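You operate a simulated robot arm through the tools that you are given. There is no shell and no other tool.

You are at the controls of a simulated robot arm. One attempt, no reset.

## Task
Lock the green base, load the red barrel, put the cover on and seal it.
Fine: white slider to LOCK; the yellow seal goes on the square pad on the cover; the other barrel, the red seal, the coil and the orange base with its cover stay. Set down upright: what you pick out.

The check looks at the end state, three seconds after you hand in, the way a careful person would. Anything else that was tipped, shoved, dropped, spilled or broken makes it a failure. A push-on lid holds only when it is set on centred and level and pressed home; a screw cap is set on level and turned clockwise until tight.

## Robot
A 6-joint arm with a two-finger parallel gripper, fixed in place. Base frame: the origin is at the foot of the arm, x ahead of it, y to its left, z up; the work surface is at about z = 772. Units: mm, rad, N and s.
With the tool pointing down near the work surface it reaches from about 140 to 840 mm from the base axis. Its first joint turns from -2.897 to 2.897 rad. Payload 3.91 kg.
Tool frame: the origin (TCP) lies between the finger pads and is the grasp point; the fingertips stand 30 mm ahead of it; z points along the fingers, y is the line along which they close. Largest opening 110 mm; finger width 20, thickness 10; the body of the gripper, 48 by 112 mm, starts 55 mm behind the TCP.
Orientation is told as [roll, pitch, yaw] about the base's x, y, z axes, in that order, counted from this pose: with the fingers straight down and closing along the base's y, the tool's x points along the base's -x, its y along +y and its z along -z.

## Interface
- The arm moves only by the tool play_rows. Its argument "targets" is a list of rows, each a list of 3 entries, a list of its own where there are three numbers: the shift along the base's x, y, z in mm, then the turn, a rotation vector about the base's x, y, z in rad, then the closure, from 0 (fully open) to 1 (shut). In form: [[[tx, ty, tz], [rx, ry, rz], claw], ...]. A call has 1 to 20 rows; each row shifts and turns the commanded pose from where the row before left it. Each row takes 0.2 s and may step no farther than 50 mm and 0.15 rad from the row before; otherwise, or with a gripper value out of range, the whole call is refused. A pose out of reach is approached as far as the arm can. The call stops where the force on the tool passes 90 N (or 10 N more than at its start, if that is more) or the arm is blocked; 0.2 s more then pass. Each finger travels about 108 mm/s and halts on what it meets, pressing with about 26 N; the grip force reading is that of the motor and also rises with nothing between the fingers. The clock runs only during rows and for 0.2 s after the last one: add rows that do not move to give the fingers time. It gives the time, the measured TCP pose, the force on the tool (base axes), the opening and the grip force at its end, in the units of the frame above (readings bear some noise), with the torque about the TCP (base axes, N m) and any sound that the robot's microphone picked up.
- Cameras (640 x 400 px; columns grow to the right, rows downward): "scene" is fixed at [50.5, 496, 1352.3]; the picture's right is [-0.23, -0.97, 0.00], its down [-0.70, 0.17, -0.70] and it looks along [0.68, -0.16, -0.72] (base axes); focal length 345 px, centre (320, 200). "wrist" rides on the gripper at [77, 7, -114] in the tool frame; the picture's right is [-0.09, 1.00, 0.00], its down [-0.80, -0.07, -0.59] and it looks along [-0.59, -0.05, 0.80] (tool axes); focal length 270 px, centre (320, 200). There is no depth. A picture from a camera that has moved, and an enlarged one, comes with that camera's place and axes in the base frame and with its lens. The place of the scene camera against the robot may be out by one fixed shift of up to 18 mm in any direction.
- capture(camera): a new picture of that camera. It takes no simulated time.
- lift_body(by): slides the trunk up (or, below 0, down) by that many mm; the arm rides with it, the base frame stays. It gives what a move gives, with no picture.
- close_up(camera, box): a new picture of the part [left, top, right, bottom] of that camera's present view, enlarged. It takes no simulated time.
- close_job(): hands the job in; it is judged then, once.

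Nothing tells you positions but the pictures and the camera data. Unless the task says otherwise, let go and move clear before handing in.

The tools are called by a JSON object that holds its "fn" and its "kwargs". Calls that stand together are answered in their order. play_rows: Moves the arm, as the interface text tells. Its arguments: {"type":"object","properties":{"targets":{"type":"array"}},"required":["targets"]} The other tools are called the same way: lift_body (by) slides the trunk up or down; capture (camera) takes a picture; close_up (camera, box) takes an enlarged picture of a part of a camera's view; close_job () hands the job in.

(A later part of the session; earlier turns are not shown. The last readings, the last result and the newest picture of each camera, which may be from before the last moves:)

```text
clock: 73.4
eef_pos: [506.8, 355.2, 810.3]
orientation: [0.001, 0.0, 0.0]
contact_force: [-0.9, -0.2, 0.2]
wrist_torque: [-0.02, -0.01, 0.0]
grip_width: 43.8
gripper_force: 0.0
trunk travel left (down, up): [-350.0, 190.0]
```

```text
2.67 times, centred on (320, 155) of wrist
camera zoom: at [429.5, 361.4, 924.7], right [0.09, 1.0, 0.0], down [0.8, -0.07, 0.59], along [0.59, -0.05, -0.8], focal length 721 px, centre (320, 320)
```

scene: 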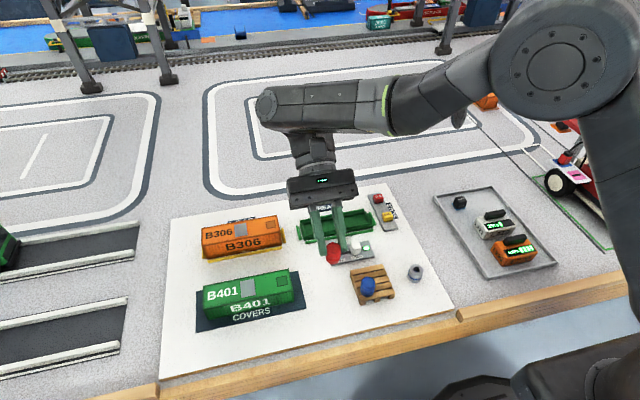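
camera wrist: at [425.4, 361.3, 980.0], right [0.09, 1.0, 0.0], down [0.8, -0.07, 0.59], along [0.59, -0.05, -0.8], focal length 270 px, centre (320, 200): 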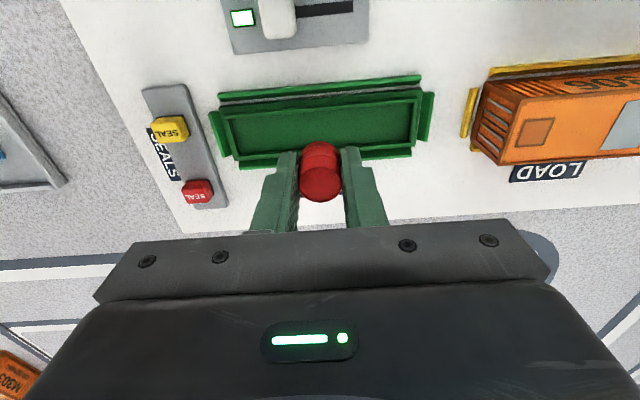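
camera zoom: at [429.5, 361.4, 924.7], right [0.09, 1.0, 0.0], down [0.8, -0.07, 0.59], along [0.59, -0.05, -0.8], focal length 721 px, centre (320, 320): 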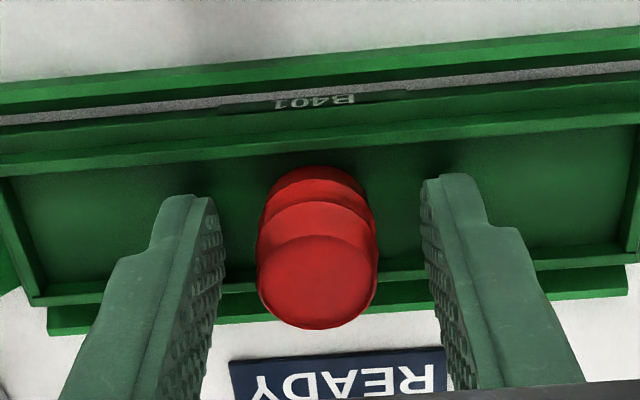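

The red barrel stands upright in the tray. I'll rise and go look at the green cover.

{"fn": "play_rows", "kwargs": {"targets": [[[0, 0, 10], [0, 0, 0], 0.6], [[0, 0, 25], [0, 0, 0], 0.6], [[0, 0, 45], [0, 0, 0], 0.5], [[0, 0, 45], [0, 0, 0], 0.3], [[-25, 30, 0], [0, 0, 0], 0.1], [[-25, 30, 0], [0, 0, 0], 0], [[-25, 30, 0], [0, 0, 0], 0], [[-25, 30, 0], [0, 0, 0], 0], [[-25, 30, 0], [0, 0, 0], 0], [[-25, 28, 0], [0, 0, 0], 0], [[0, 0, 0], [0, 0, 0], 0]]}}

{"fn": "capture", "kwargs": {"camera": "wrist"}}

{"fn": "close_up", "kwargs": {"camera": "wrist", "box": [210, 40, 430, 205]}}

{"fn": "close_up", "kwargs": {"camera": "scene", "box": [280, 180, 440, 300]}}

```text
clock: 75.8
eef_pos: [357.1, 533.1, 935.0]
orientation: [0.0, -0.001, 0.002]
contact_force: [1.6, 0.3, 0.3]
wrist_torque: [0.0, -0.03, 0.0]
grip_width: 109.9
gripper_force: 0.0
trunk travel left (down, up): [-350.0, 190.0]
```

```text
taken
camera wrist: at [280.2, 539.2, 1048.5], right [0.09, 1.0, 0.0], down [0.8, -0.07, 0.59], along [0.59, -0.05, -0.8], focal length 270 px, centre (320, 200)
```

wrist: 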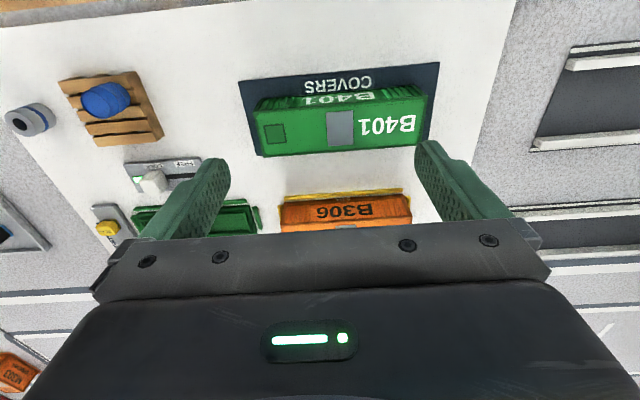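

```text
2.42 times, centred on (320, 122) of wrist
camera zoom: at [280.2, 539.2, 1048.5], right [0.09, 1.0, 0.0], down [0.8, -0.07, 0.59], along [0.59, -0.05, -0.8], focal length 655 px, centre (320, 388)
```

zoom: 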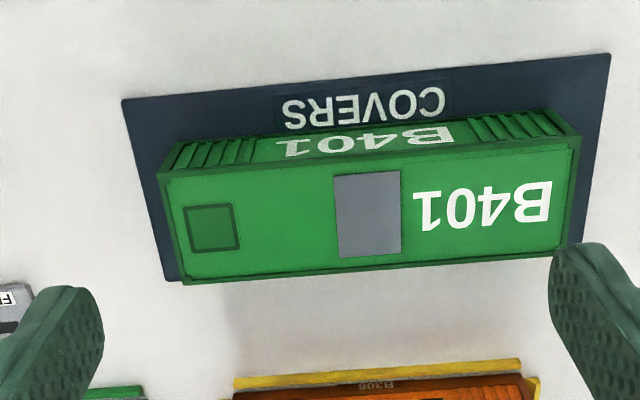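

```text
3.33 times, centred on (360, 240) of scene
camera zoom: at [50.5, 496.0, 1352.3], right [-0.23, -0.97, 0.0], down [-0.7, 0.17, -0.7], along [0.68, -0.16, -0.72], focal length 1150 px, centre (187, 67)
```

zoom: 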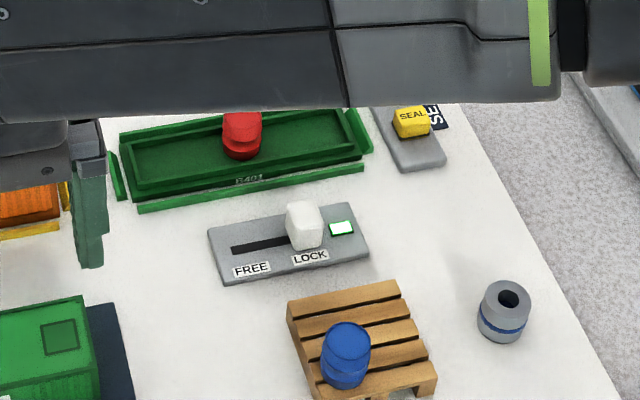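

The cover's top spans about x 352–396 and y 474–623, so its centre is near (374, 548.5), about 43 mm wide with its top near z=812. I'll yaw -90° above it so the fingers close across its width.

{"fn": "play_rows", "kwargs": {"targets": [[[2, 2, 0], [0, 0, -0.143], 0.2], [[2, 2, 0], [0, 0, -0.143], 0.3], [[2, 2, 0], [0, 0, -0.143], 0.3], [[2, 2, 0], [0, 0, -0.143], 0.3], [[2, 1.4, 0], [0, 0, -0.143], 0.3], [[2, 1, -3], [0, 0, -0.143], 0.3], [[2, 1, -3], [0, 0, -0.143], 0.3], [[1, 1, -3], [0, 0, -0.143], 0.3], [[1, 1, -3], [0, 0, -0.143], 0.3], [[0.5, 1, -3], [0, 0, -0.142], 0.3], [[0.4, 1, 0], [0, 0, -0.142], 0.3], [[0, 0, 0], [0, 0, 0], 0.3]]}}

{"fn": "capture", "kwargs": {"camera": "wrist"}}

{"fn": "close_up", "kwargs": {"camera": "wrist", "box": [230, 40, 410, 200]}}

```text
clock: 78.4
eef_pos: [372.3, 548.1, 919.5]
orientation: [-0.001, 0.0, -1.572]
contact_force: [-0.5, -0.3, -0.1]
wrist_torque: [-0.01, 0.01, -0.01]
grip_width: 76.9
gripper_force: 0.0
trunk travel left (down, up): [-350.0, 190.0]
```

```text
taken
camera wrist: at [380.1, 625.4, 1034.3], right [1.0, -0.09, 0.0], down [-0.07, -0.8, 0.59], along [-0.05, -0.59, -0.8], focal length 270 px, centre (320, 200)
```

wrist: 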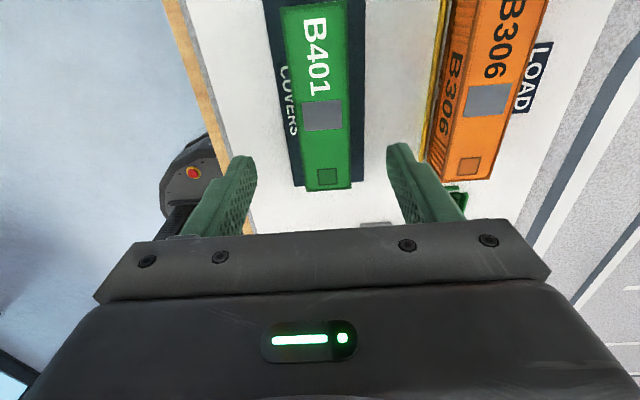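

```text
2.50 times, centred on (320, 120) of wrist
camera zoom: at [380.1, 625.4, 1034.3], right [1.0, -0.09, 0.0], down [-0.07, -0.8, 0.59], along [-0.05, -0.59, -0.8], focal length 676 px, centre (320, 400)
```

zoom: 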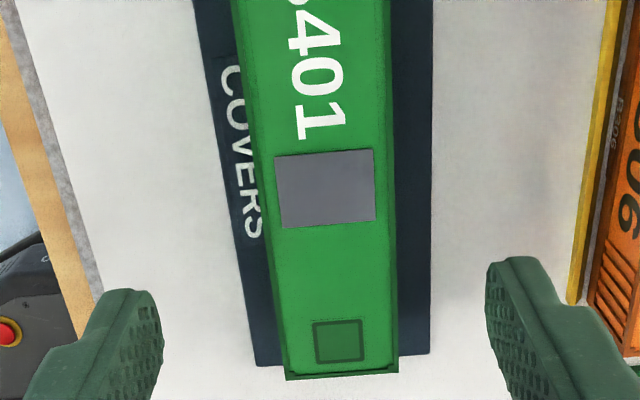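

The cover's centre measures (375, 548.3) with 43.8 mm width, square to the axes. I'll shift +2.5 in x and lower with the fingers either side.

{"fn": "play_rows", "kwargs": {"targets": [[[2.5, 0.3, -20], [0, 0, 0], 0.3], [[0, 0, -25], [0, 0, 0], 0.3], [[0, 0, -20], [0, 0, 0], 0.3], [[0, 0, 0], [0, 0, 0], 0.35]]}}

{"fn": "close_up", "kwargs": {"camera": "wrist", "box": [210, 70, 430, 235]}}

{"fn": "close_up", "kwargs": {"camera": "scene", "box": [180, 210, 330, 340]}}

```text
clock: 79.4
eef_pos: [375.3, 546.3, 854.8]
orientation: [0.002, -0.001, -1.571]
contact_force: [-0.5, -0.3, 0.1]
wrist_torque: [-0.01, 0.0, -0.01]
grip_width: 71.7
gripper_force: 0.0
trunk travel left (down, up): [-350.0, 190.0]
```

```text
2.42 times, centred on (320, 152) of wrist
camera zoom: at [382.5, 624.5, 969.2], right [1.0, -0.09, 0.0], down [-0.07, -0.8, 0.59], along [-0.05, -0.59, -0.8], focal length 655 px, centre (320, 315)
```

zoom: 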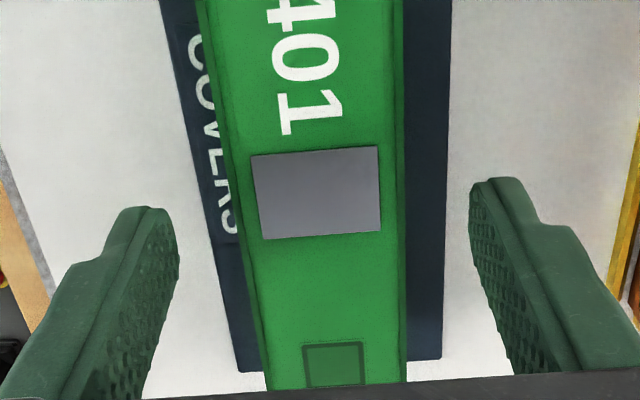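

```text
3.08 times, centred on (255, 275) of scene
camera zoom: at [50.5, 496.0, 1352.3], right [-0.23, -0.97, 0.0], down [-0.7, 0.17, -0.7], along [0.68, -0.16, -0.72], focal length 1061 px, centre (520, -31)
```

zoom: 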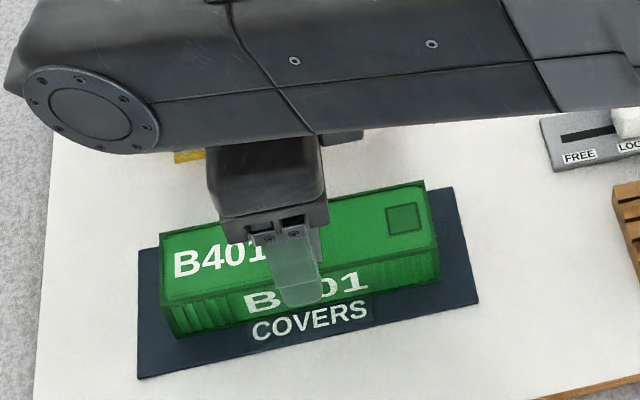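

Good alignment. I'll lower so the fingertips reach about 20 mm down the cover's sides and close gently.

{"fn": "play_rows", "kwargs": {"targets": [[[0, 1, -20], [0, 0, 0], 0.35], [[0, 0, -14], [0, 0, 0], 0.35], [[0, 0, 0], [0, 0, 0], 0.45], [[0, 0, 0], [0, 0, 0], 0.55], [[0, 0, 0], [0, 0, 0], 0.6], [[0, 0, 0], [0, 0, 0], 0.65], [[0, 0, 0], [0, 0, 0], 1.0], [[0, 0, 0], [0, 0, 0], 1.0]]}}

{"fn": "close_up", "kwargs": {"camera": "wrist", "box": [210, 70, 430, 235]}}

{"fn": "close_up", "kwargs": {"camera": "scene", "box": [180, 210, 330, 340]}}

```text
clock: 81.2
eef_pos: [373.7, 548.9, 819.5]
orientation: [-0.001, 0.0, -1.571]
contact_force: [-0.3, -0.5, -0.4]
wrist_torque: [0.01, -0.01, -0.01]
grip_width: 44.2
gripper_force: 26.0
trunk travel left (down, up): [-350.0, 190.0]
```

```text
2.42 times, centred on (320, 152) of wrist
camera zoom: at [381.9, 625.8, 934.5], right [1.0, -0.09, 0.0], down [-0.07, -0.8, 0.59], along [-0.05, -0.59, -0.8], focal length 655 px, centre (320, 315)
```

zoom: 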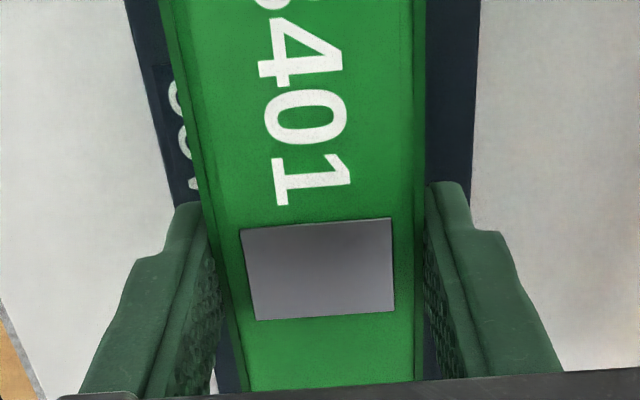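

```text
3.08 times, centred on (255, 275) of scene
camera zoom: at [50.5, 496.0, 1352.3], right [-0.23, -0.97, 0.0], down [-0.7, 0.17, -0.7], along [0.68, -0.16, -0.72], focal length 1061 px, centre (520, -31)
```

zoom: 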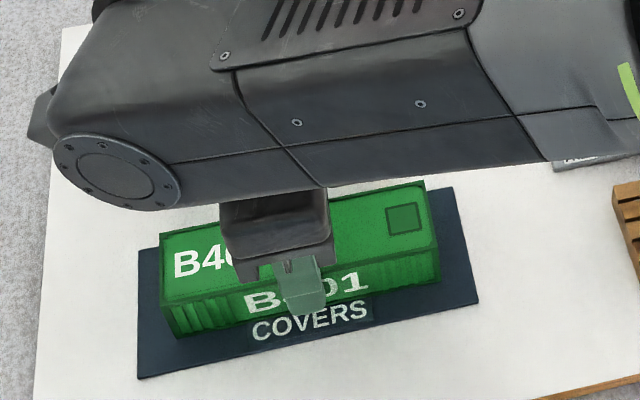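

The cover is gripped (44.2 mm across). Lifting slowly and checking.

{"fn": "play_rows", "kwargs": {"targets": [[[0, 0, 3], [0, 0, 0], 1.0], [[0, 0, 5], [0, 0, 0], 1.0], [[0, 0, 7], [0, 0, 0], 1.0], [[0, 0, 8], [0, 0, 0], 1.0], [[0, 0, 8], [0, 0, 0], 1.0], [[0, 0, 8], [0, 0, 0], 1.0], [[0, 0, 8], [0, 0, 0], 1.0], [[0, 0, 8], [0, 0, 0], 1.0], [[0, 0, 8], [0, 0, 0], 1.0], [[0, 0, 8], [0, 0, 0], 1.0], [[0, 0, 0], [0, 0, 0], 1.0]]}}

{"fn": "close_up", "kwargs": {"camera": "wrist", "box": [210, 70, 430, 235]}}

{"fn": "close_up", "kwargs": {"camera": "scene", "box": [170, 190, 330, 320]}}

```text
clock: 83.6
eef_pos: [375.4, 550.2, 891.2]
orientation: [0.0, 0.0, -1.57]
contact_force: [-0.2, -1.0, -1.5]
wrist_torque: [-0.01, 0.01, -0.02]
grip_width: 44.5
gripper_force: 25.6
trunk travel left (down, up): [-350.0, 190.0]
```

```text
2.42 times, centred on (320, 152) of wrist
camera zoom: at [382.8, 626.8, 1006.0], right [1.0, -0.09, 0.0], down [-0.07, -0.8, 0.59], along [-0.05, -0.59, -0.8], focal length 655 px, centre (320, 315)
```

zoom: 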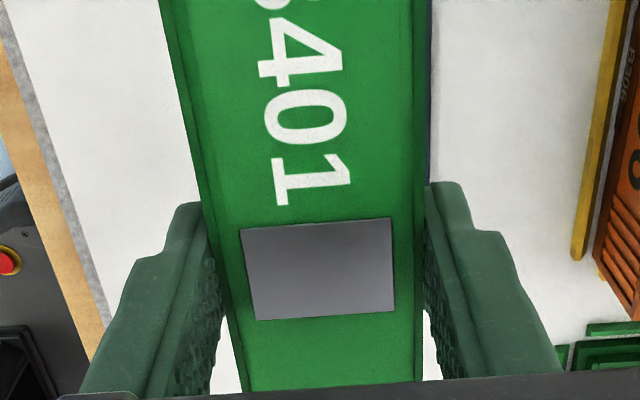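

```text
3.08 times, centred on (250, 255) of scene
camera zoom: at [50.5, 496.0, 1352.3], right [-0.23, -0.97, 0.0], down [-0.7, 0.17, -0.7], along [0.68, -0.16, -0.72], focal length 1061 px, centre (535, 31)
```

zoom: 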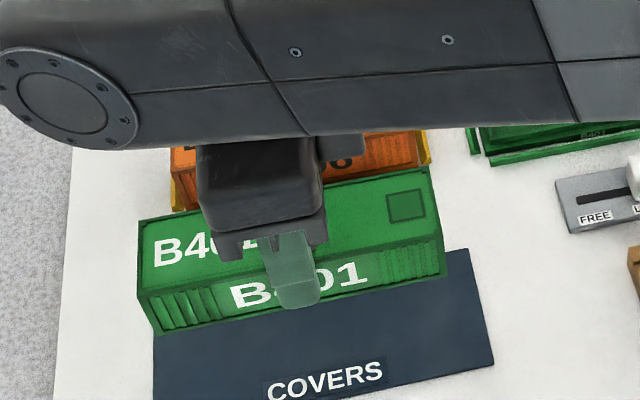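

The cover is held level. I'll raise it a bit more and carry it over the base (Δ ≈ +130.7, -193.4).

{"fn": "play_rows", "kwargs": {"targets": [[[0, 0, 8], [0, 0, 0], 1.0], [[0, 0, 8], [0, 0, 0], 1.0], [[3, -4, 4], [0, 0, 0], 1.0], [[6, -9, 0], [0, 0, 0], 1.0], [[9, -13, 0], [0, 0, 0], 1.0], [[9, -13.5, 0], [0, 0, 0], 1.0], [[9, -13.5, 0], [0, 0, 0], 1.0], [[9, -13.5, 0], [0, 0, 0], 1.0], [[9, -13.5, 0], [0, 0, 0], 1.0], [[9, -13.5, 0], [0, 0, 0], 1.0], [[9, -13.5, 0], [0, 0, 0], 1.0], [[9, -13.5, 0], [0, 0, 0], 1.0], [[9, -13.5, 0], [0, 0, 0], 1.0], [[9, -13.5, 0], [0, 0, 0], 1.0], [[9, -13.5, 0], [0, 0, 0], 1.0], [[9, -13, 0], [0, 0, 0], 1.0], [[8, -12, 0], [0, 0, 0], 1.0], [[4, -5, 0], [0, 0, 0], 1.0], [[1.7, -2.4, 0], [0, 0, 0], 1.0], [[0, 0, 0], [0, 0, 0], 1.0]]}}

{"fn": "capture", "kwargs": {"camera": "wrist"}}

{"fn": "capture", "kwargs": {"camera": "scene"}}

{"fn": "close_up", "kwargs": {"camera": "scene", "box": [270, 150, 420, 260]}}

```text
clock: 87.8
eef_pos: [506.1, 356.1, 911.4]
orientation: [-0.001, -0.001, -1.571]
contact_force: [0.2, 0.0, -1.1]
wrist_torque: [-0.02, 0.01, -0.03]
grip_width: 44.3
gripper_force: 26.4
trunk travel left (down, up): [-350.0, 190.0]
```

```text
taken
camera wrist: at [512.7, 432.6, 1025.7], right [1.0, -0.09, 0.0], down [-0.07, -0.8, 0.59], along [-0.05, -0.59, -0.8], focal length 270 px, centre (320, 200)
```

wrist: 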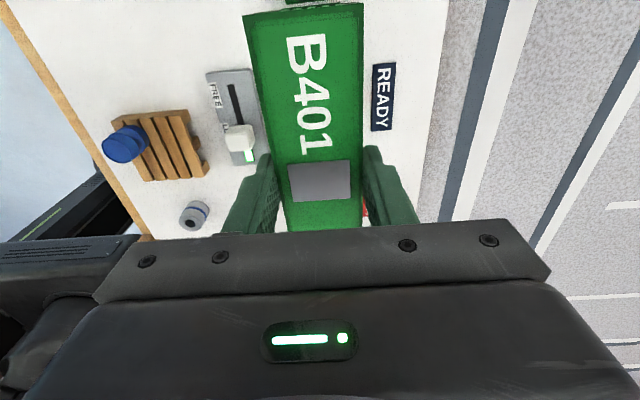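

```text
taken
```

scene: 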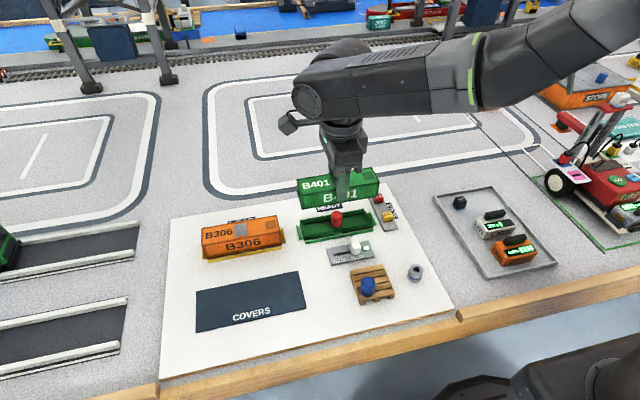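

```text
3.64 times, centred on (345, 205) of scene
camera zoom: at [50.5, 496.0, 1352.3], right [-0.23, -0.97, 0.0], down [-0.7, 0.17, -0.7], along [0.68, -0.16, -0.72], focal length 1254 px, centre (229, 182)
```

zoom: 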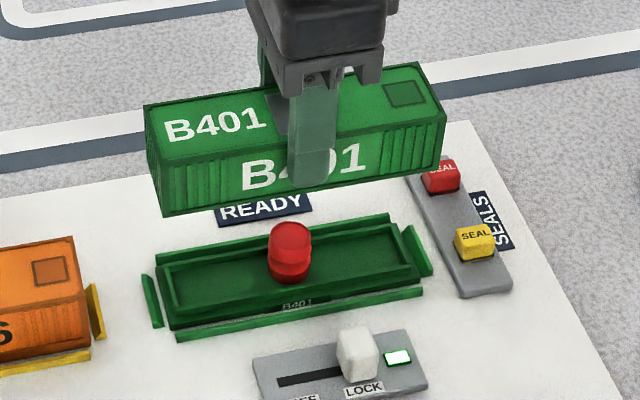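

The cover hangs level above the base. I'll lower to just above the barrel's top and compare edges closely.

{"fn": "play_rows", "kwargs": {"targets": [[[0, 0, -6], [0, 0, 0], 1.0], [[0, 0, -10], [0, 0, 0], 1.0], [[0, 0, -10], [0, 0, 0], 1.0], [[0, 0, -10], [0, 0, 0], 1.0], [[0, 0, -8], [0, 0, 0], 1.0], [[0, 0, -3], [0, 0, 0], 1.0], [[0, 0, 0], [0, 0, 0], 1.0]]}}

{"fn": "close_up", "kwargs": {"camera": "scene", "box": [290, 170, 390, 250]}}

{"fn": "close_up", "kwargs": {"camera": "scene", "box": [295, 195, 345, 245]}}

{"fn": "close_up", "kwargs": {"camera": "scene", "box": [345, 185, 395, 235]}}

{"fn": "close_up", "kwargs": {"camera": "wrist", "box": [210, 0, 430, 165]}}

```text
clock: 89.4
eef_pos: [505.0, 355.7, 865.4]
orientation: [-0.001, 0.001, -1.571]
contact_force: [0.0, -1.0, -0.9]
wrist_torque: [0.01, 0.01, 0.03]
grip_width: 44.4
gripper_force: 25.5
trunk travel left (down, up): [-350.0, 190.0]
```

```text
5.00 times, centred on (340, 210) of scene
camera zoom: at [50.5, 496.0, 1352.3], right [-0.23, -0.97, 0.0], down [-0.7, 0.17, -0.7], along [0.68, -0.16, -0.72], focal length 1724 px, centre (220, 150)
```

zoom: 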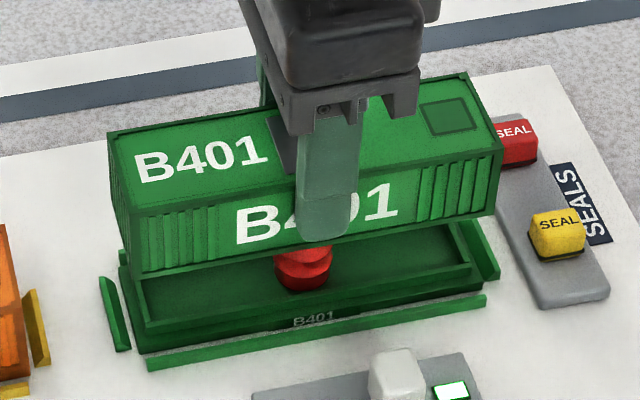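

```text
8.00 times, centred on (320, 220) of scene
camera zoom: at [50.5, 496.0, 1352.3], right [-0.23, -0.97, 0.0], down [-0.7, 0.17, -0.7], along [0.68, -0.16, -0.72], focal length 2759 px, centre (320, 40)
```

zoom: 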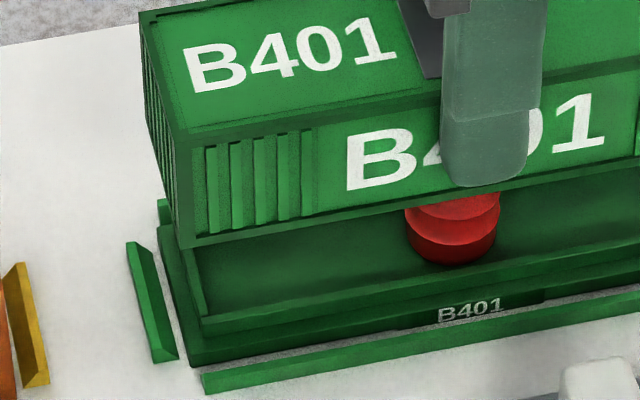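

```text
8.00 times, centred on (370, 210) of scene
camera zoom: at [50.5, 496.0, 1352.3], right [-0.23, -0.97, 0.0], down [-0.7, 0.17, -0.7], along [0.68, -0.16, -0.72], focal length 2759 px, centre (-80, 120)
```

zoom: 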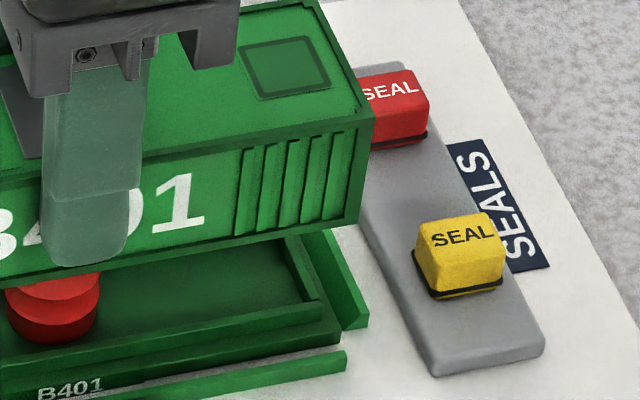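

```text
2.42 times, centred on (320, 82) of wrist
camera zoom: at [512.4, 433.0, 979.3], right [1.0, -0.09, 0.0], down [-0.07, -0.8, 0.59], along [-0.05, -0.59, -0.8], focal length 655 px, centre (320, 485)
```

zoom: 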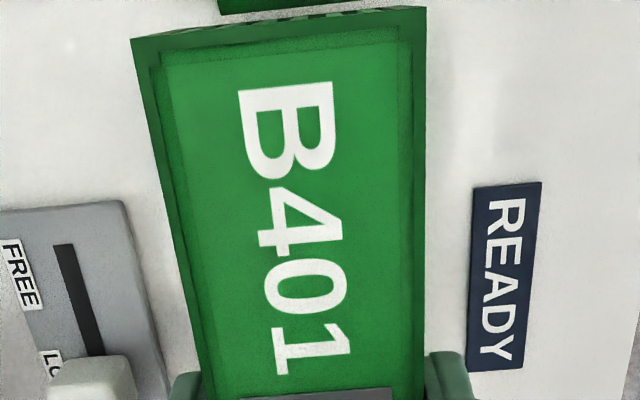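

The cover looks well aligned; I'll lower it to just above the rim (the barrel goes inside the hollow) and compare the edges again at nearly equal height.

{"fn": "play_rows", "kwargs": {"targets": [[[0, 0, -6], [0, 0, 0], 1.0], [[0, 0, -7], [0, 0, 0], 1.0], [[0, 0, -7], [0, 0, 0], 1.0], [[0, 0, -4], [0, 0, 0], 1.0], [[0, 0, 0], [0, 0, 0], 1.0]]}}

{"fn": "close_up", "kwargs": {"camera": "scene", "box": [295, 195, 345, 245]}}

{"fn": "close_up", "kwargs": {"camera": "scene", "box": [345, 190, 395, 240]}}

{"fn": "close_up", "kwargs": {"camera": "scene", "box": [195, 210, 245, 260]}}

{"fn": "close_up", "kwargs": {"camera": "scene", "box": [245, 210, 295, 260]}}

```text
clock: 90.6
eef_pos: [506.2, 356.1, 841.5]
orientation: [0.001, 0.0, -1.571]
contact_force: [0.0, -0.9, -0.3]
wrist_torque: [0.02, 0.03, 0.0]
grip_width: 44.3
gripper_force: 25.9
trunk travel left (down, up): [-350.0, 190.0]
```

```text
8.00 times, centred on (320, 220) of scene
camera zoom: at [50.5, 496.0, 1352.3], right [-0.23, -0.97, 0.0], down [-0.7, 0.17, -0.7], along [0.68, -0.16, -0.72], focal length 2759 px, centre (320, 40)
```

zoom: 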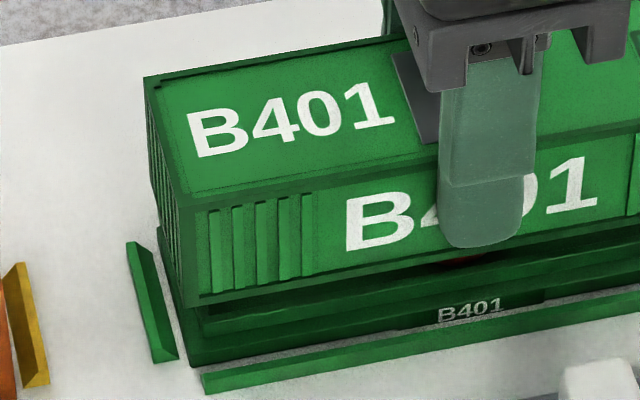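

```text
8.00 times, centred on (370, 215) of scene
camera zoom: at [50.5, 496.0, 1352.3], right [-0.23, -0.97, 0.0], down [-0.7, 0.17, -0.7], along [0.68, -0.16, -0.72], focal length 2759 px, centre (-80, 80)
```

zoom: 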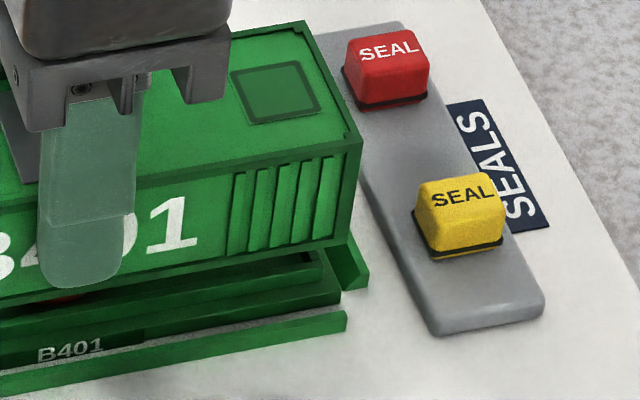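

```text
8.00 times, centred on (220, 235) of scene
camera zoom: at [50.5, 496.0, 1352.3], right [-0.23, -0.97, 0.0], down [-0.7, 0.17, -0.7], along [0.68, -0.16, -0.72], focal length 2759 px, centre (1120, -80)
```

zoom: 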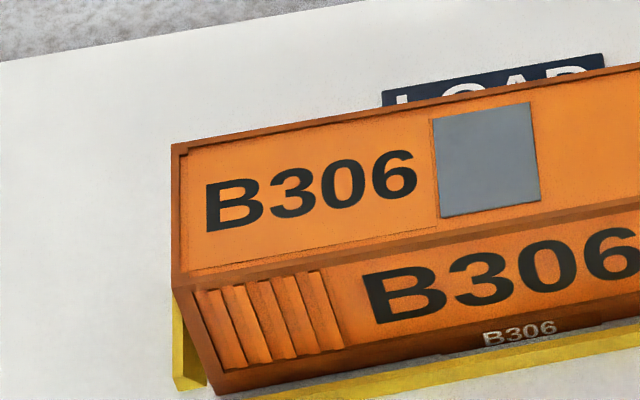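

```text
8.00 times, centred on (270, 235) of scene
camera zoom: at [50.5, 496.0, 1352.3], right [-0.23, -0.97, 0.0], down [-0.7, 0.17, -0.7], along [0.68, -0.16, -0.72], focal length 2759 px, centre (720, -80)
```

zoom: 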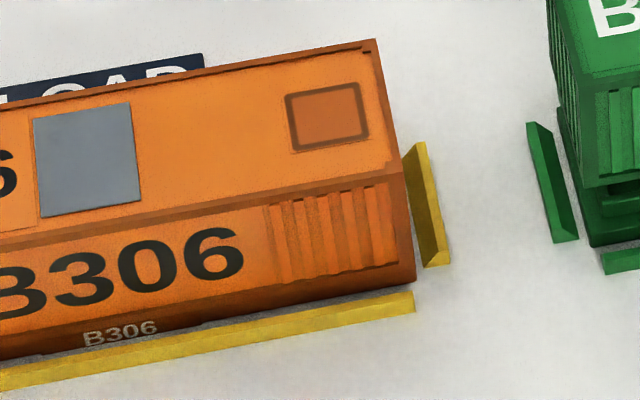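

I need finer detail of the near corners to fine-tune the alignment.

{"fn": "close_up", "kwargs": {"camera": "scene", "box": [309, 225, 329, 245]}}

{"fn": "close_up", "kwargs": {"camera": "scene", "box": [378, 208, 402, 232]}}

{"fn": "close_up", "kwargs": {"camera": "scene", "box": [284, 232, 304, 252]}}

{"fn": "close_up", "kwargs": {"camera": "scene", "box": [212, 245, 232, 265]}}

```text
16.00 times, centred on (319, 235) of scene
camera zoom: at [50.5, 496.0, 1352.3], right [-0.23, -0.97, 0.0], down [-0.7, 0.17, -0.7], along [0.68, -0.16, -0.72], focal length 5518 px, centre (336, -360)
```

zoom: 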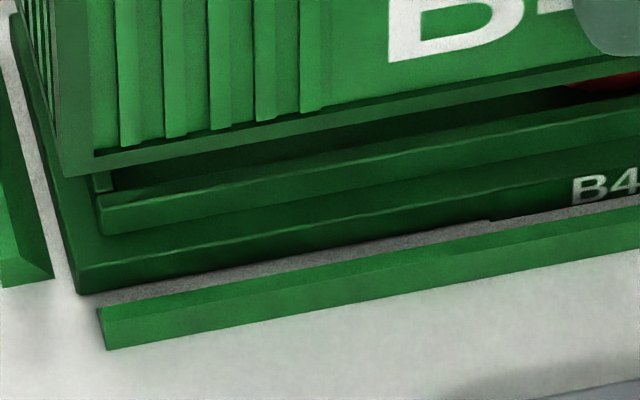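

```text
16.00 times, centred on (390, 220) of scene
camera zoom: at [50.5, 496.0, 1352.3], right [-0.23, -0.97, 0.0], down [-0.7, 0.17, -0.7], along [0.68, -0.16, -0.72], focal length 5518 px, centre (-800, -120)
```

zoom: 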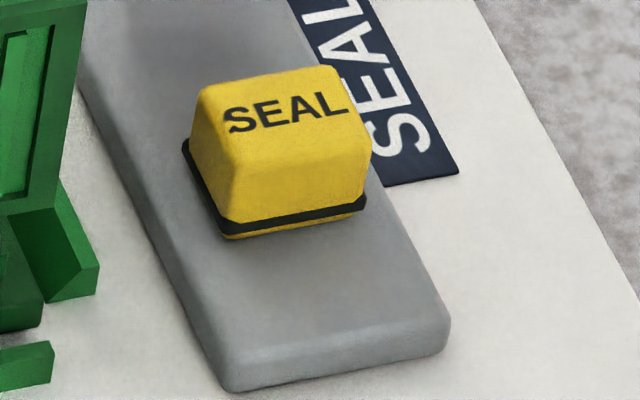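

```text
16.00 times, centred on (294, 242) of scene
camera zoom: at [50.5, 496.0, 1352.3], right [-0.23, -0.97, 0.0], down [-0.7, 0.17, -0.7], along [0.68, -0.16, -0.72], focal length 5518 px, centre (736, -472)
```

zoom: 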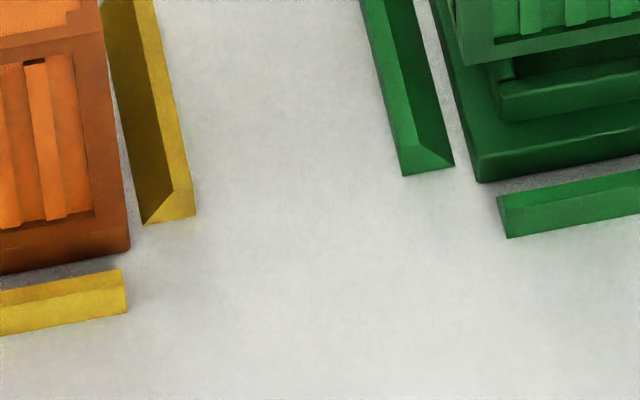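

```text
16.00 times, centred on (222, 255) of scene
camera zoom: at [50.5, 496.0, 1352.3], right [-0.23, -0.97, 0.0], down [-0.7, 0.17, -0.7], along [0.68, -0.16, -0.72], focal length 5518 px, centre (1888, -680)
```

zoom: 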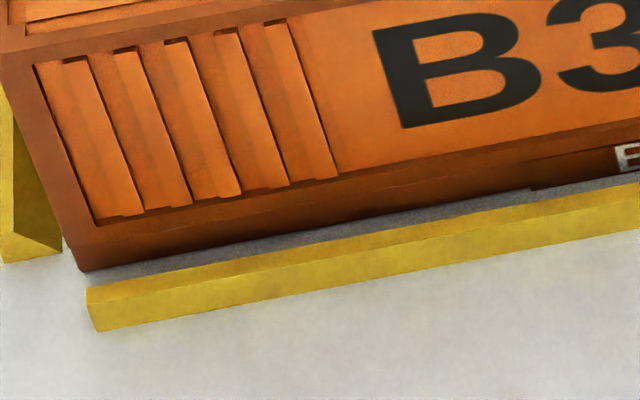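

{"fn": "close_up", "kwargs": {"camera": "scene", "box": [366, 212, 386, 232]}}

{"fn": "close_up", "kwargs": {"camera": "scene", "box": [305, 218, 325, 238]}}

{"fn": "close_up", "kwargs": {"camera": "wrist", "box": [230, 0, 390, 100]}}

```text
16.00 times, centred on (376, 222) of scene
camera zoom: at [50.5, 496.0, 1352.3], right [-0.23, -0.97, 0.0], down [-0.7, 0.17, -0.7], along [0.68, -0.16, -0.72], focal length 5518 px, centre (-576, -152)
```

zoom: 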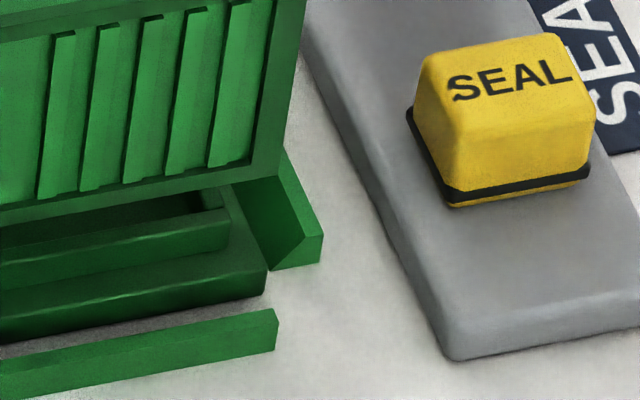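

```text
16.00 times, centred on (315, 228) of scene
camera zoom: at [50.5, 496.0, 1352.3], right [-0.23, -0.97, 0.0], down [-0.7, 0.17, -0.7], along [0.68, -0.16, -0.72], focal length 5518 px, centre (400, -248)
```

zoom: 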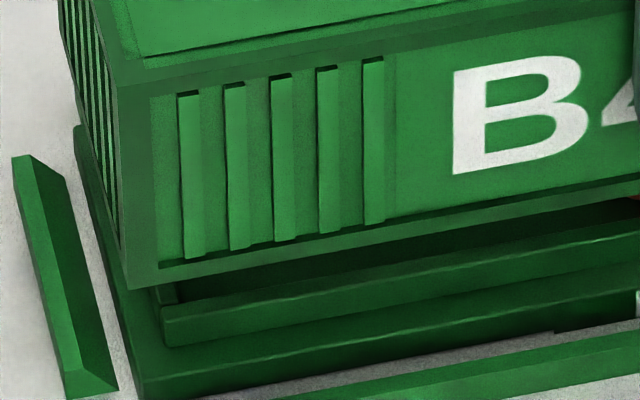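

```text
4.00 times, centred on (310, 50) of wrist
camera zoom: at [513.2, 432.8, 955.2], right [1.0, -0.09, 0.0], down [-0.07, -0.8, 0.59], along [-0.05, -0.59, -0.8], focal length 1081 px, centre (360, 800)
```

zoom: 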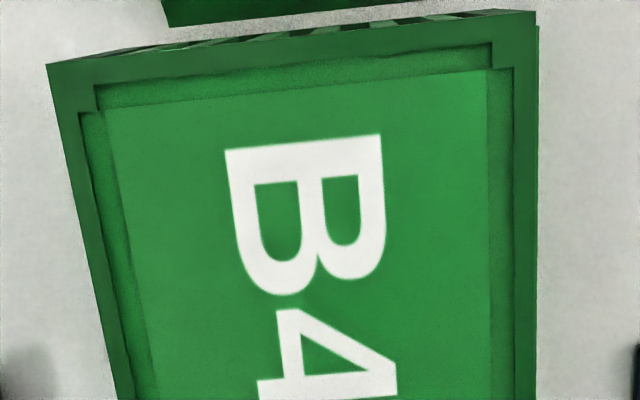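

The landing prediction matches the base's near corners to within about 0.5 mm. I'll nudge -0.3/-0.4 mm and lower in small steps, watching the forces.

{"fn": "play_rows", "kwargs": {"targets": [[[-0.3, -0.4, -3], [0, 0, 0], 1.0], [[0, 0, -3], [0, 0, 0], 1.0], [[0, 0, -2.5], [0, 0, 0], 1.0], [[0, 0, 0], [0, 0, 0], 1.0]]}}

{"fn": "play_rows", "kwargs": {"targets": [[[0, 0, -2], [0, 0, 0], 1.0], [[0, 0, 0], [0, 0, 0], 1.0]]}}

{"fn": "play_rows", "kwargs": {"targets": [[[0, 0, -2], [0, 0, 0], 1.0], [[0, 0, 0], [0, 0, 0], 1.0]]}}

{"fn": "close_up", "kwargs": {"camera": "scene", "box": [290, 185, 390, 245]}}

```text
clock: 91.6
eef_pos: [506.1, 355.5, 831.4]
orientation: [0.0, 0.0, -1.569]
contact_force: [-0.1, 0.3, -0.2]
wrist_torque: [0.0, -0.04, -0.03]
grip_width: 44.6
gripper_force: 26.2
trunk travel left (down, up): [-350.0, 190.0]
```

```text
clock: 92.2
eef_pos: [505.8, 355.6, 829.1]
orientation: [0.001, -0.001, -1.571]
contact_force: [-0.2, 0.7, 0.3]
wrist_torque: [-0.03, 0.01, 0.0]
grip_width: 44.3
gripper_force: 26.0
trunk travel left (down, up): [-350.0, 190.0]
```

```text
clock: 92.8
eef_pos: [504.2, 355.8, 827.2]
orientation: [0.0, 0.001, -1.57]
contact_force: [0.4, -0.1, -0.9]
wrist_torque: [0.0, -0.02, -0.03]
grip_width: 44.1
gripper_force: 26.2
trunk travel left (down, up): [-350.0, 190.0]
```

```text
6.40 times, centred on (340, 215) of scene
camera zoom: at [50.5, 496.0, 1352.3], right [-0.23, -0.97, 0.0], down [-0.7, 0.17, -0.7], along [0.68, -0.16, -0.72], focal length 2207 px, centre (192, 104)
```

zoom: 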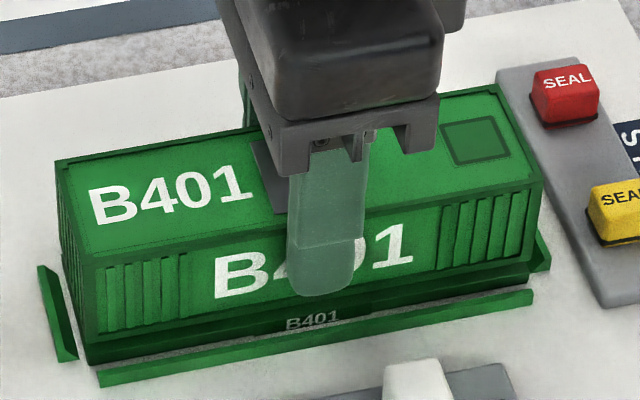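

No resistance yet; the cover is passing over the rim. Continuing.

{"fn": "play_rows", "kwargs": {"targets": [[[0, 0, -1.5], [0, 0, 0], 1.0], [[0, 0, 0], [0, 0, 0], 1.0]]}}

{"fn": "play_rows", "kwargs": {"targets": [[[0, 0, -1.5], [0, 0, 0], 1.0], [[0, 0, 0], [0, 0, 0], 1.0]]}}

{"fn": "close_up", "kwargs": {"camera": "scene", "box": [295, 200, 345, 250]}}

{"fn": "close_up", "kwargs": {"camera": "scene", "box": [345, 190, 395, 240]}}

```text
clock: 93.4
eef_pos: [505.1, 356.0, 826.9]
orientation: [0.0, 0.0, -1.571]
contact_force: [1.1, 0.3, -0.8]
wrist_torque: [0.02, -0.01, 0.03]
grip_width: 44.4
gripper_force: 25.9
trunk travel left (down, up): [-350.0, 190.0]
```

```text
clock: 94.0
eef_pos: [505.3, 356.4, 824.8]
orientation: [-0.001, 0.0, -1.571]
contact_force: [0.1, -0.4, -1.1]
wrist_torque: [-0.02, 0.02, 0.0]
grip_width: 44.2
gripper_force: 26.3
trunk travel left (down, up): [-350.0, 190.0]
```

```text
8.00 times, centred on (320, 225) of scene
camera zoom: at [50.5, 496.0, 1352.3], right [-0.23, -0.97, 0.0], down [-0.7, 0.17, -0.7], along [0.68, -0.16, -0.72], focal length 2759 px, centre (320, 0)
```

zoom: 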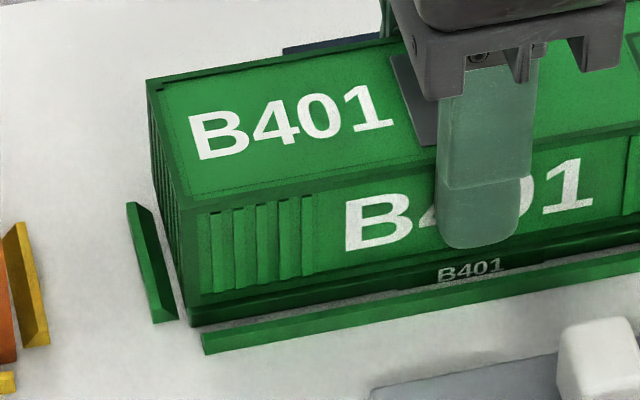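

```text
8.00 times, centred on (370, 215) of scene
camera zoom: at [50.5, 496.0, 1352.3], right [-0.23, -0.97, 0.0], down [-0.7, 0.17, -0.7], along [0.68, -0.16, -0.72], focal length 2759 px, centre (-80, 80)
```

zoom: 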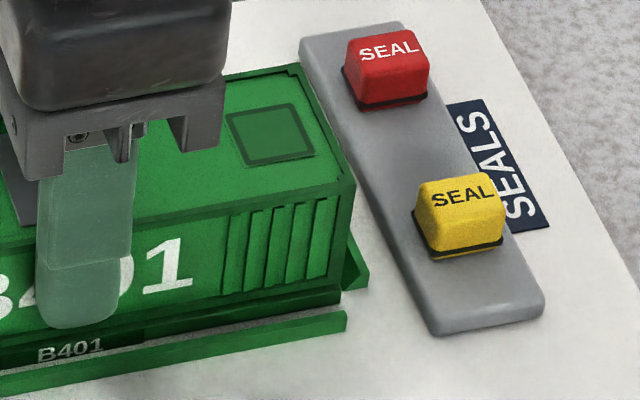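

Nearly down, and the cover is flush with the base sides. A little further until contact.

{"fn": "play_rows", "kwargs": {"targets": [[[0, 0, -1.2], [0, 0, 0], 1.0], [[0, 0, 0], [0, 0, 0], 1.0]]}}

{"fn": "play_rows", "kwargs": {"targets": [[[0, 0, -1.2], [0, 0, 0], 1.0], [[0, 0, 0], [0, 0, 0], 1.0]]}}

{"fn": "close_up", "kwargs": {"camera": "scene", "box": [305, 220, 335, 250]}}

{"fn": "close_up", "kwargs": {"camera": "scene", "box": [360, 205, 400, 235]}}

```text
clock: 94.6
eef_pos: [505.6, 356.5, 823.4]
orientation: [-0.001, 0.0, -1.572]
contact_force: [0.4, -0.3, 0.0]
wrist_torque: [-0.01, -0.02, 0.02]
grip_width: 44.3
gripper_force: 26.7
trunk travel left (down, up): [-350.0, 190.0]
```

```text
clock: 95.2
eef_pos: [505.1, 355.8, 822.7]
orientation: [-0.001, 0.001, -1.57]
contact_force: [-0.2, 0.9, -0.5]
wrist_torque: [-0.06, 0.0, 0.02]
grip_width: 44.7
gripper_force: 26.0
trunk travel left (down, up): [-350.0, 190.0]
```

```text
13.33 times, centred on (320, 235) of scene
camera zoom: at [50.5, 496.0, 1352.3], right [-0.23, -0.97, 0.0], down [-0.7, 0.17, -0.7], along [0.68, -0.16, -0.72], focal length 4598 px, centre (320, -267)
```

zoom: 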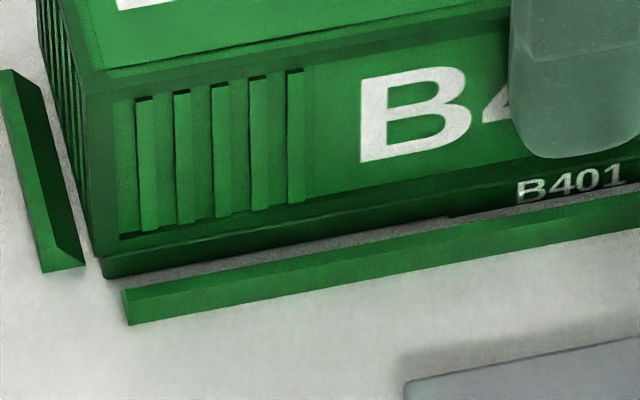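

```text
13.33 times, centred on (380, 220) of scene
camera zoom: at [50.5, 496.0, 1352.3], right [-0.23, -0.97, 0.0], down [-0.7, 0.17, -0.7], along [0.68, -0.16, -0.72], focal length 4598 px, centre (-480, -67)
```

zoom: 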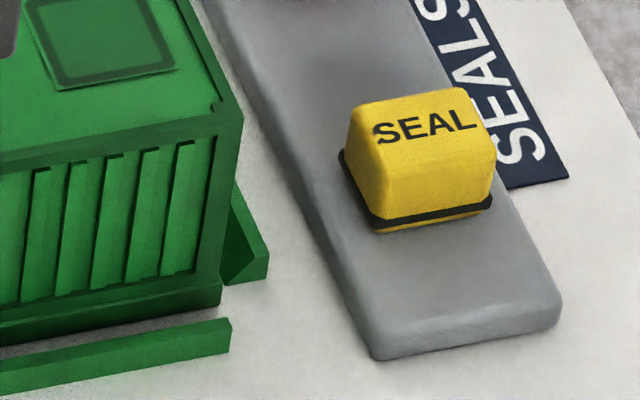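

{"fn": "play_rows", "kwargs": {"targets": [[[0, 0, -1], [0, 0, 0], 1.0], [[0, 0, 0], [0, 0, 0], 1.0]]}}

{"fn": "play_rows", "kwargs": {"targets": [[[0, 0, -1], [0, 0, 0], 1.0], [[0, 0, 0], [0, 0, 0], 1.0]]}}

```text
clock: 95.8
eef_pos: [505.1, 356.5, 822.3]
orientation: [0.001, 0.0, -1.572]
contact_force: [-1.6, 1.4, 6.1]
wrist_torque: [-0.26, 0.11, -0.05]
grip_width: 44.6
gripper_force: 26.4
trunk travel left (down, up): [-350.0, 190.0]
```

```text
clock: 96.4
eef_pos: [505.3, 355.6, 822.4]
orientation: [0.004, 0.002, -1.571]
contact_force: [-0.5, 2.7, 20.5]
wrist_torque: [0.06, 0.09, -0.01]
grip_width: 44.5
gripper_force: 25.4
trunk travel left (down, up): [-350.0, 190.0]
```

Contact reached (about 20 N), and the cover sits flush on the ledge. I'll release, rise, and close the fingers to press it home.

{"fn": "play_rows", "kwargs": {"targets": [[[0, 0, 0], [0, 0, 0], 0.57], [[0, 0, 0], [0, 0, 0], 0.52], [[0, 0, 0], [0, 0, 0], 0.45], [[0, 0, 0], [0, 0, 0], 0.4], [[0, 0, 10], [0, 0, 0], 0.4], [[0, 0, 20], [0, 0, 0], 0.4], [[0, 0, 20], [0, 0, 0], 0.6], [[0, 0, 10], [0, 0, 0], 0.8], [[0, 0, 0], [0, 0, 0], 1.0], [[0, 0, 0], [0, 0, 0], 1.0]]}}

{"fn": "close_up", "kwargs": {"camera": "scene", "box": [290, 175, 400, 250]}}

{"fn": "capture", "kwargs": {"camera": "wrist"}}

```text
clock: 98.6
eef_pos: [505.6, 355.8, 879.4]
orientation: [-0.001, 0.0, -1.571]
contact_force: [-0.7, 0.8, 0.3]
wrist_torque: [0.02, -0.02, -0.01]
grip_width: 0.2
gripper_force: 25.7
trunk travel left (down, up): [-350.0, 190.0]
```

```text
5.33 times, centred on (345, 212) of scene
camera zoom: at [50.5, 496.0, 1352.3], right [-0.23, -0.97, 0.0], down [-0.7, 0.17, -0.7], along [0.68, -0.16, -0.72], focal length 1839 px, centre (187, 133)
```

zoom: 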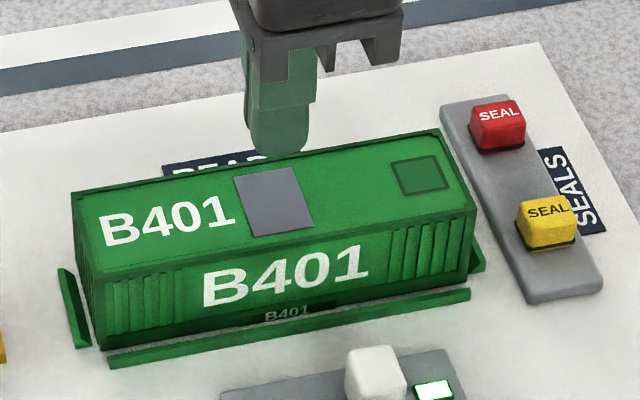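

```text
taken
camera wrist: at [512.4, 433.3, 994.9], right [1.0, -0.09, 0.0], down [-0.07, -0.8, 0.59], along [-0.05, -0.59, -0.8], focal length 270 px, centre (320, 200)
```

wrist: 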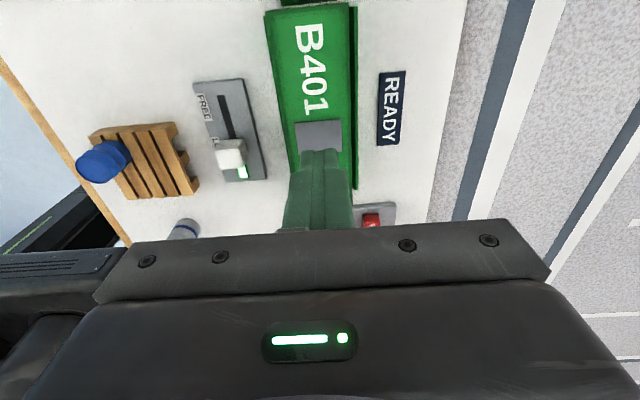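

The cover sits square on the base. I'll press down at its centre with closed fingers in small steps.

{"fn": "play_rows", "kwargs": {"targets": [[[0, 0, -15], [0, 0, 0], 1.0], [[0, 0, -12], [0, 0, 0], 1.0], [[0, 0, -3], [0, 0, 0], 1.0], [[0, 0, 0], [0, 0, 0], 1.0]]}}

{"fn": "play_rows", "kwargs": {"targets": [[[0, 0, -2], [0, 0, 0], 1.0], [[0, 0, -2], [0, 0, 0], 1.0], [[0, 0, 0], [0, 0, 0], 1.0]]}}

{"fn": "play_rows", "kwargs": {"targets": [[[0, 0, -1], [0, 0, 0], 1.0], [[0, 0, -1], [0, 0, 0], 1.0], [[0, 0, 0], [0, 0, 0], 1.0]]}}

```text
clock: 99.6
eef_pos: [505.8, 356.4, 850.3]
orientation: [0.0, 0.001, -1.57]
contact_force: [0.0, 0.0, 0.0]
wrist_torque: [0.01, 0.03, -0.01]
grip_width: 0.1
gripper_force: 26.4
trunk travel left (down, up): [-350.0, 190.0]
```

```text
clock: 100.4
eef_pos: [504.8, 356.2, 846.4]
orientation: [0.001, 0.0, -1.57]
contact_force: [-0.1, 0.7, 0.4]
wrist_torque: [0.01, 0.01, -0.01]
grip_width: 0.0
gripper_force: 26.0
trunk travel left (down, up): [-350.0, 190.0]
```

```text
clock: 101.2
eef_pos: [506.3, 356.3, 848.1]
orientation: [0.005, 0.002, -1.57]
contact_force: [-1.0, 2.6, 18.4]
wrist_torque: [0.03, 0.03, 0.02]
grip_width: 0.1
gripper_force: 26.2
trunk travel left (down, up): [-350.0, 190.0]
```

{"fn": "play_rows", "kwargs": {"targets": [[[0, 0, -1.5], [0, 0, 0], 1.0], [[0, 0, -1.5], [0, 0, 0], 1.0], [[0, 0, 0], [0, 0, 0], 1.0]]}}

{"fn": "play_rows", "kwargs": {"targets": [[[0, 0, -1.5], [0, 0, 0], 1.0], [[0, 0, -1], [0, 0, 0], 1.0], [[0, 0, 0], [0, 0, 0], 1.0]]}}

```text
clock: 102.0
eef_pos: [505.4, 355.9, 846.2]
orientation: [0.008, 0.004, -1.569]
contact_force: [-1.0, 4.0, 49.6]
wrist_torque: [0.04, 0.01, -0.01]
grip_width: 0.0
gripper_force: 26.0
trunk travel left (down, up): [-350.0, 190.0]
```

```text
clock: 102.8
eef_pos: [506.7, 356.0, 845.3]
orientation: [0.011, 0.009, -1.57]
contact_force: [-1.3, 3.0, 63.4]
wrist_torque: [-0.07, 0.07, 0.04]
grip_width: 0.0
gripper_force: 26.5
trunk travel left (down, up): [-350.0, 190.0]
```

{"fn": "close_up", "kwargs": {"camera": "scene", "box": [305, 220, 335, 250]}}

{"fn": "close_up", "kwargs": {"camera": "scene", "box": [360, 205, 400, 235]}}

{"fn": "play_rows", "kwargs": {"targets": [[[0, 0, -1.5], [0, 0, 0], 1.0], [[0, 0, 0], [0, 0, 0], 1.0], [[0, 0, 0], [0, 0, 0], 1.0]]}}

```text
13.33 times, centred on (320, 235) of scene
camera zoom: at [50.5, 496.0, 1352.3], right [-0.23, -0.97, 0.0], down [-0.7, 0.17, -0.7], along [0.68, -0.16, -0.72], focal length 4598 px, centre (320, -267)
```

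zoom: 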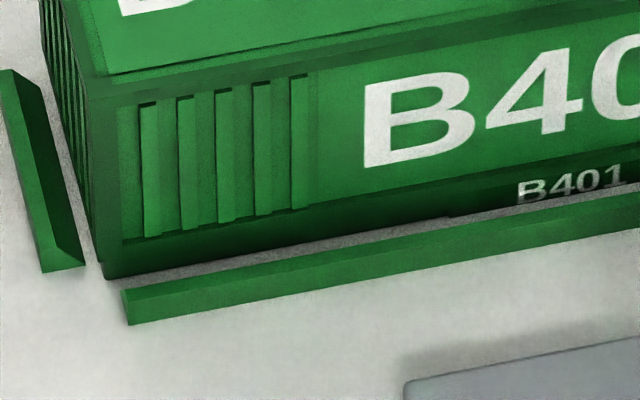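

```text
13.33 times, centred on (380, 220) of scene
camera zoom: at [50.5, 496.0, 1352.3], right [-0.23, -0.97, 0.0], down [-0.7, 0.17, -0.7], along [0.68, -0.16, -0.72], focal length 4598 px, centre (-480, -67)
```

zoom: 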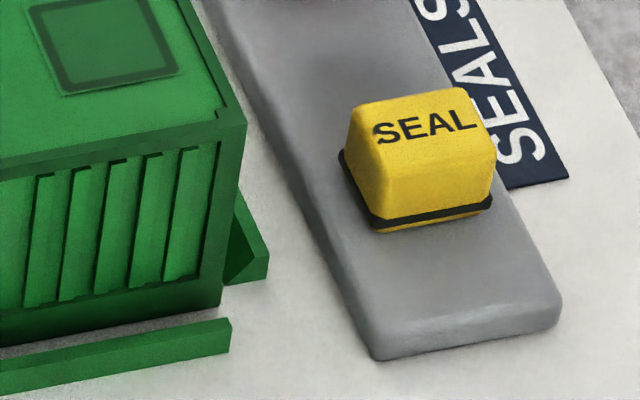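

```text
clock: 103.6
eef_pos: [506.4, 355.4, 844.8]
orientation: [0.014, 0.011, -1.573]
contact_force: [1.7, 0.0, 69.1]
wrist_torque: [-0.24, 0.0, -0.01]
grip_width: 0.0
gripper_force: 26.4
trunk travel left (down, up): [-350.0, 190.0]
```

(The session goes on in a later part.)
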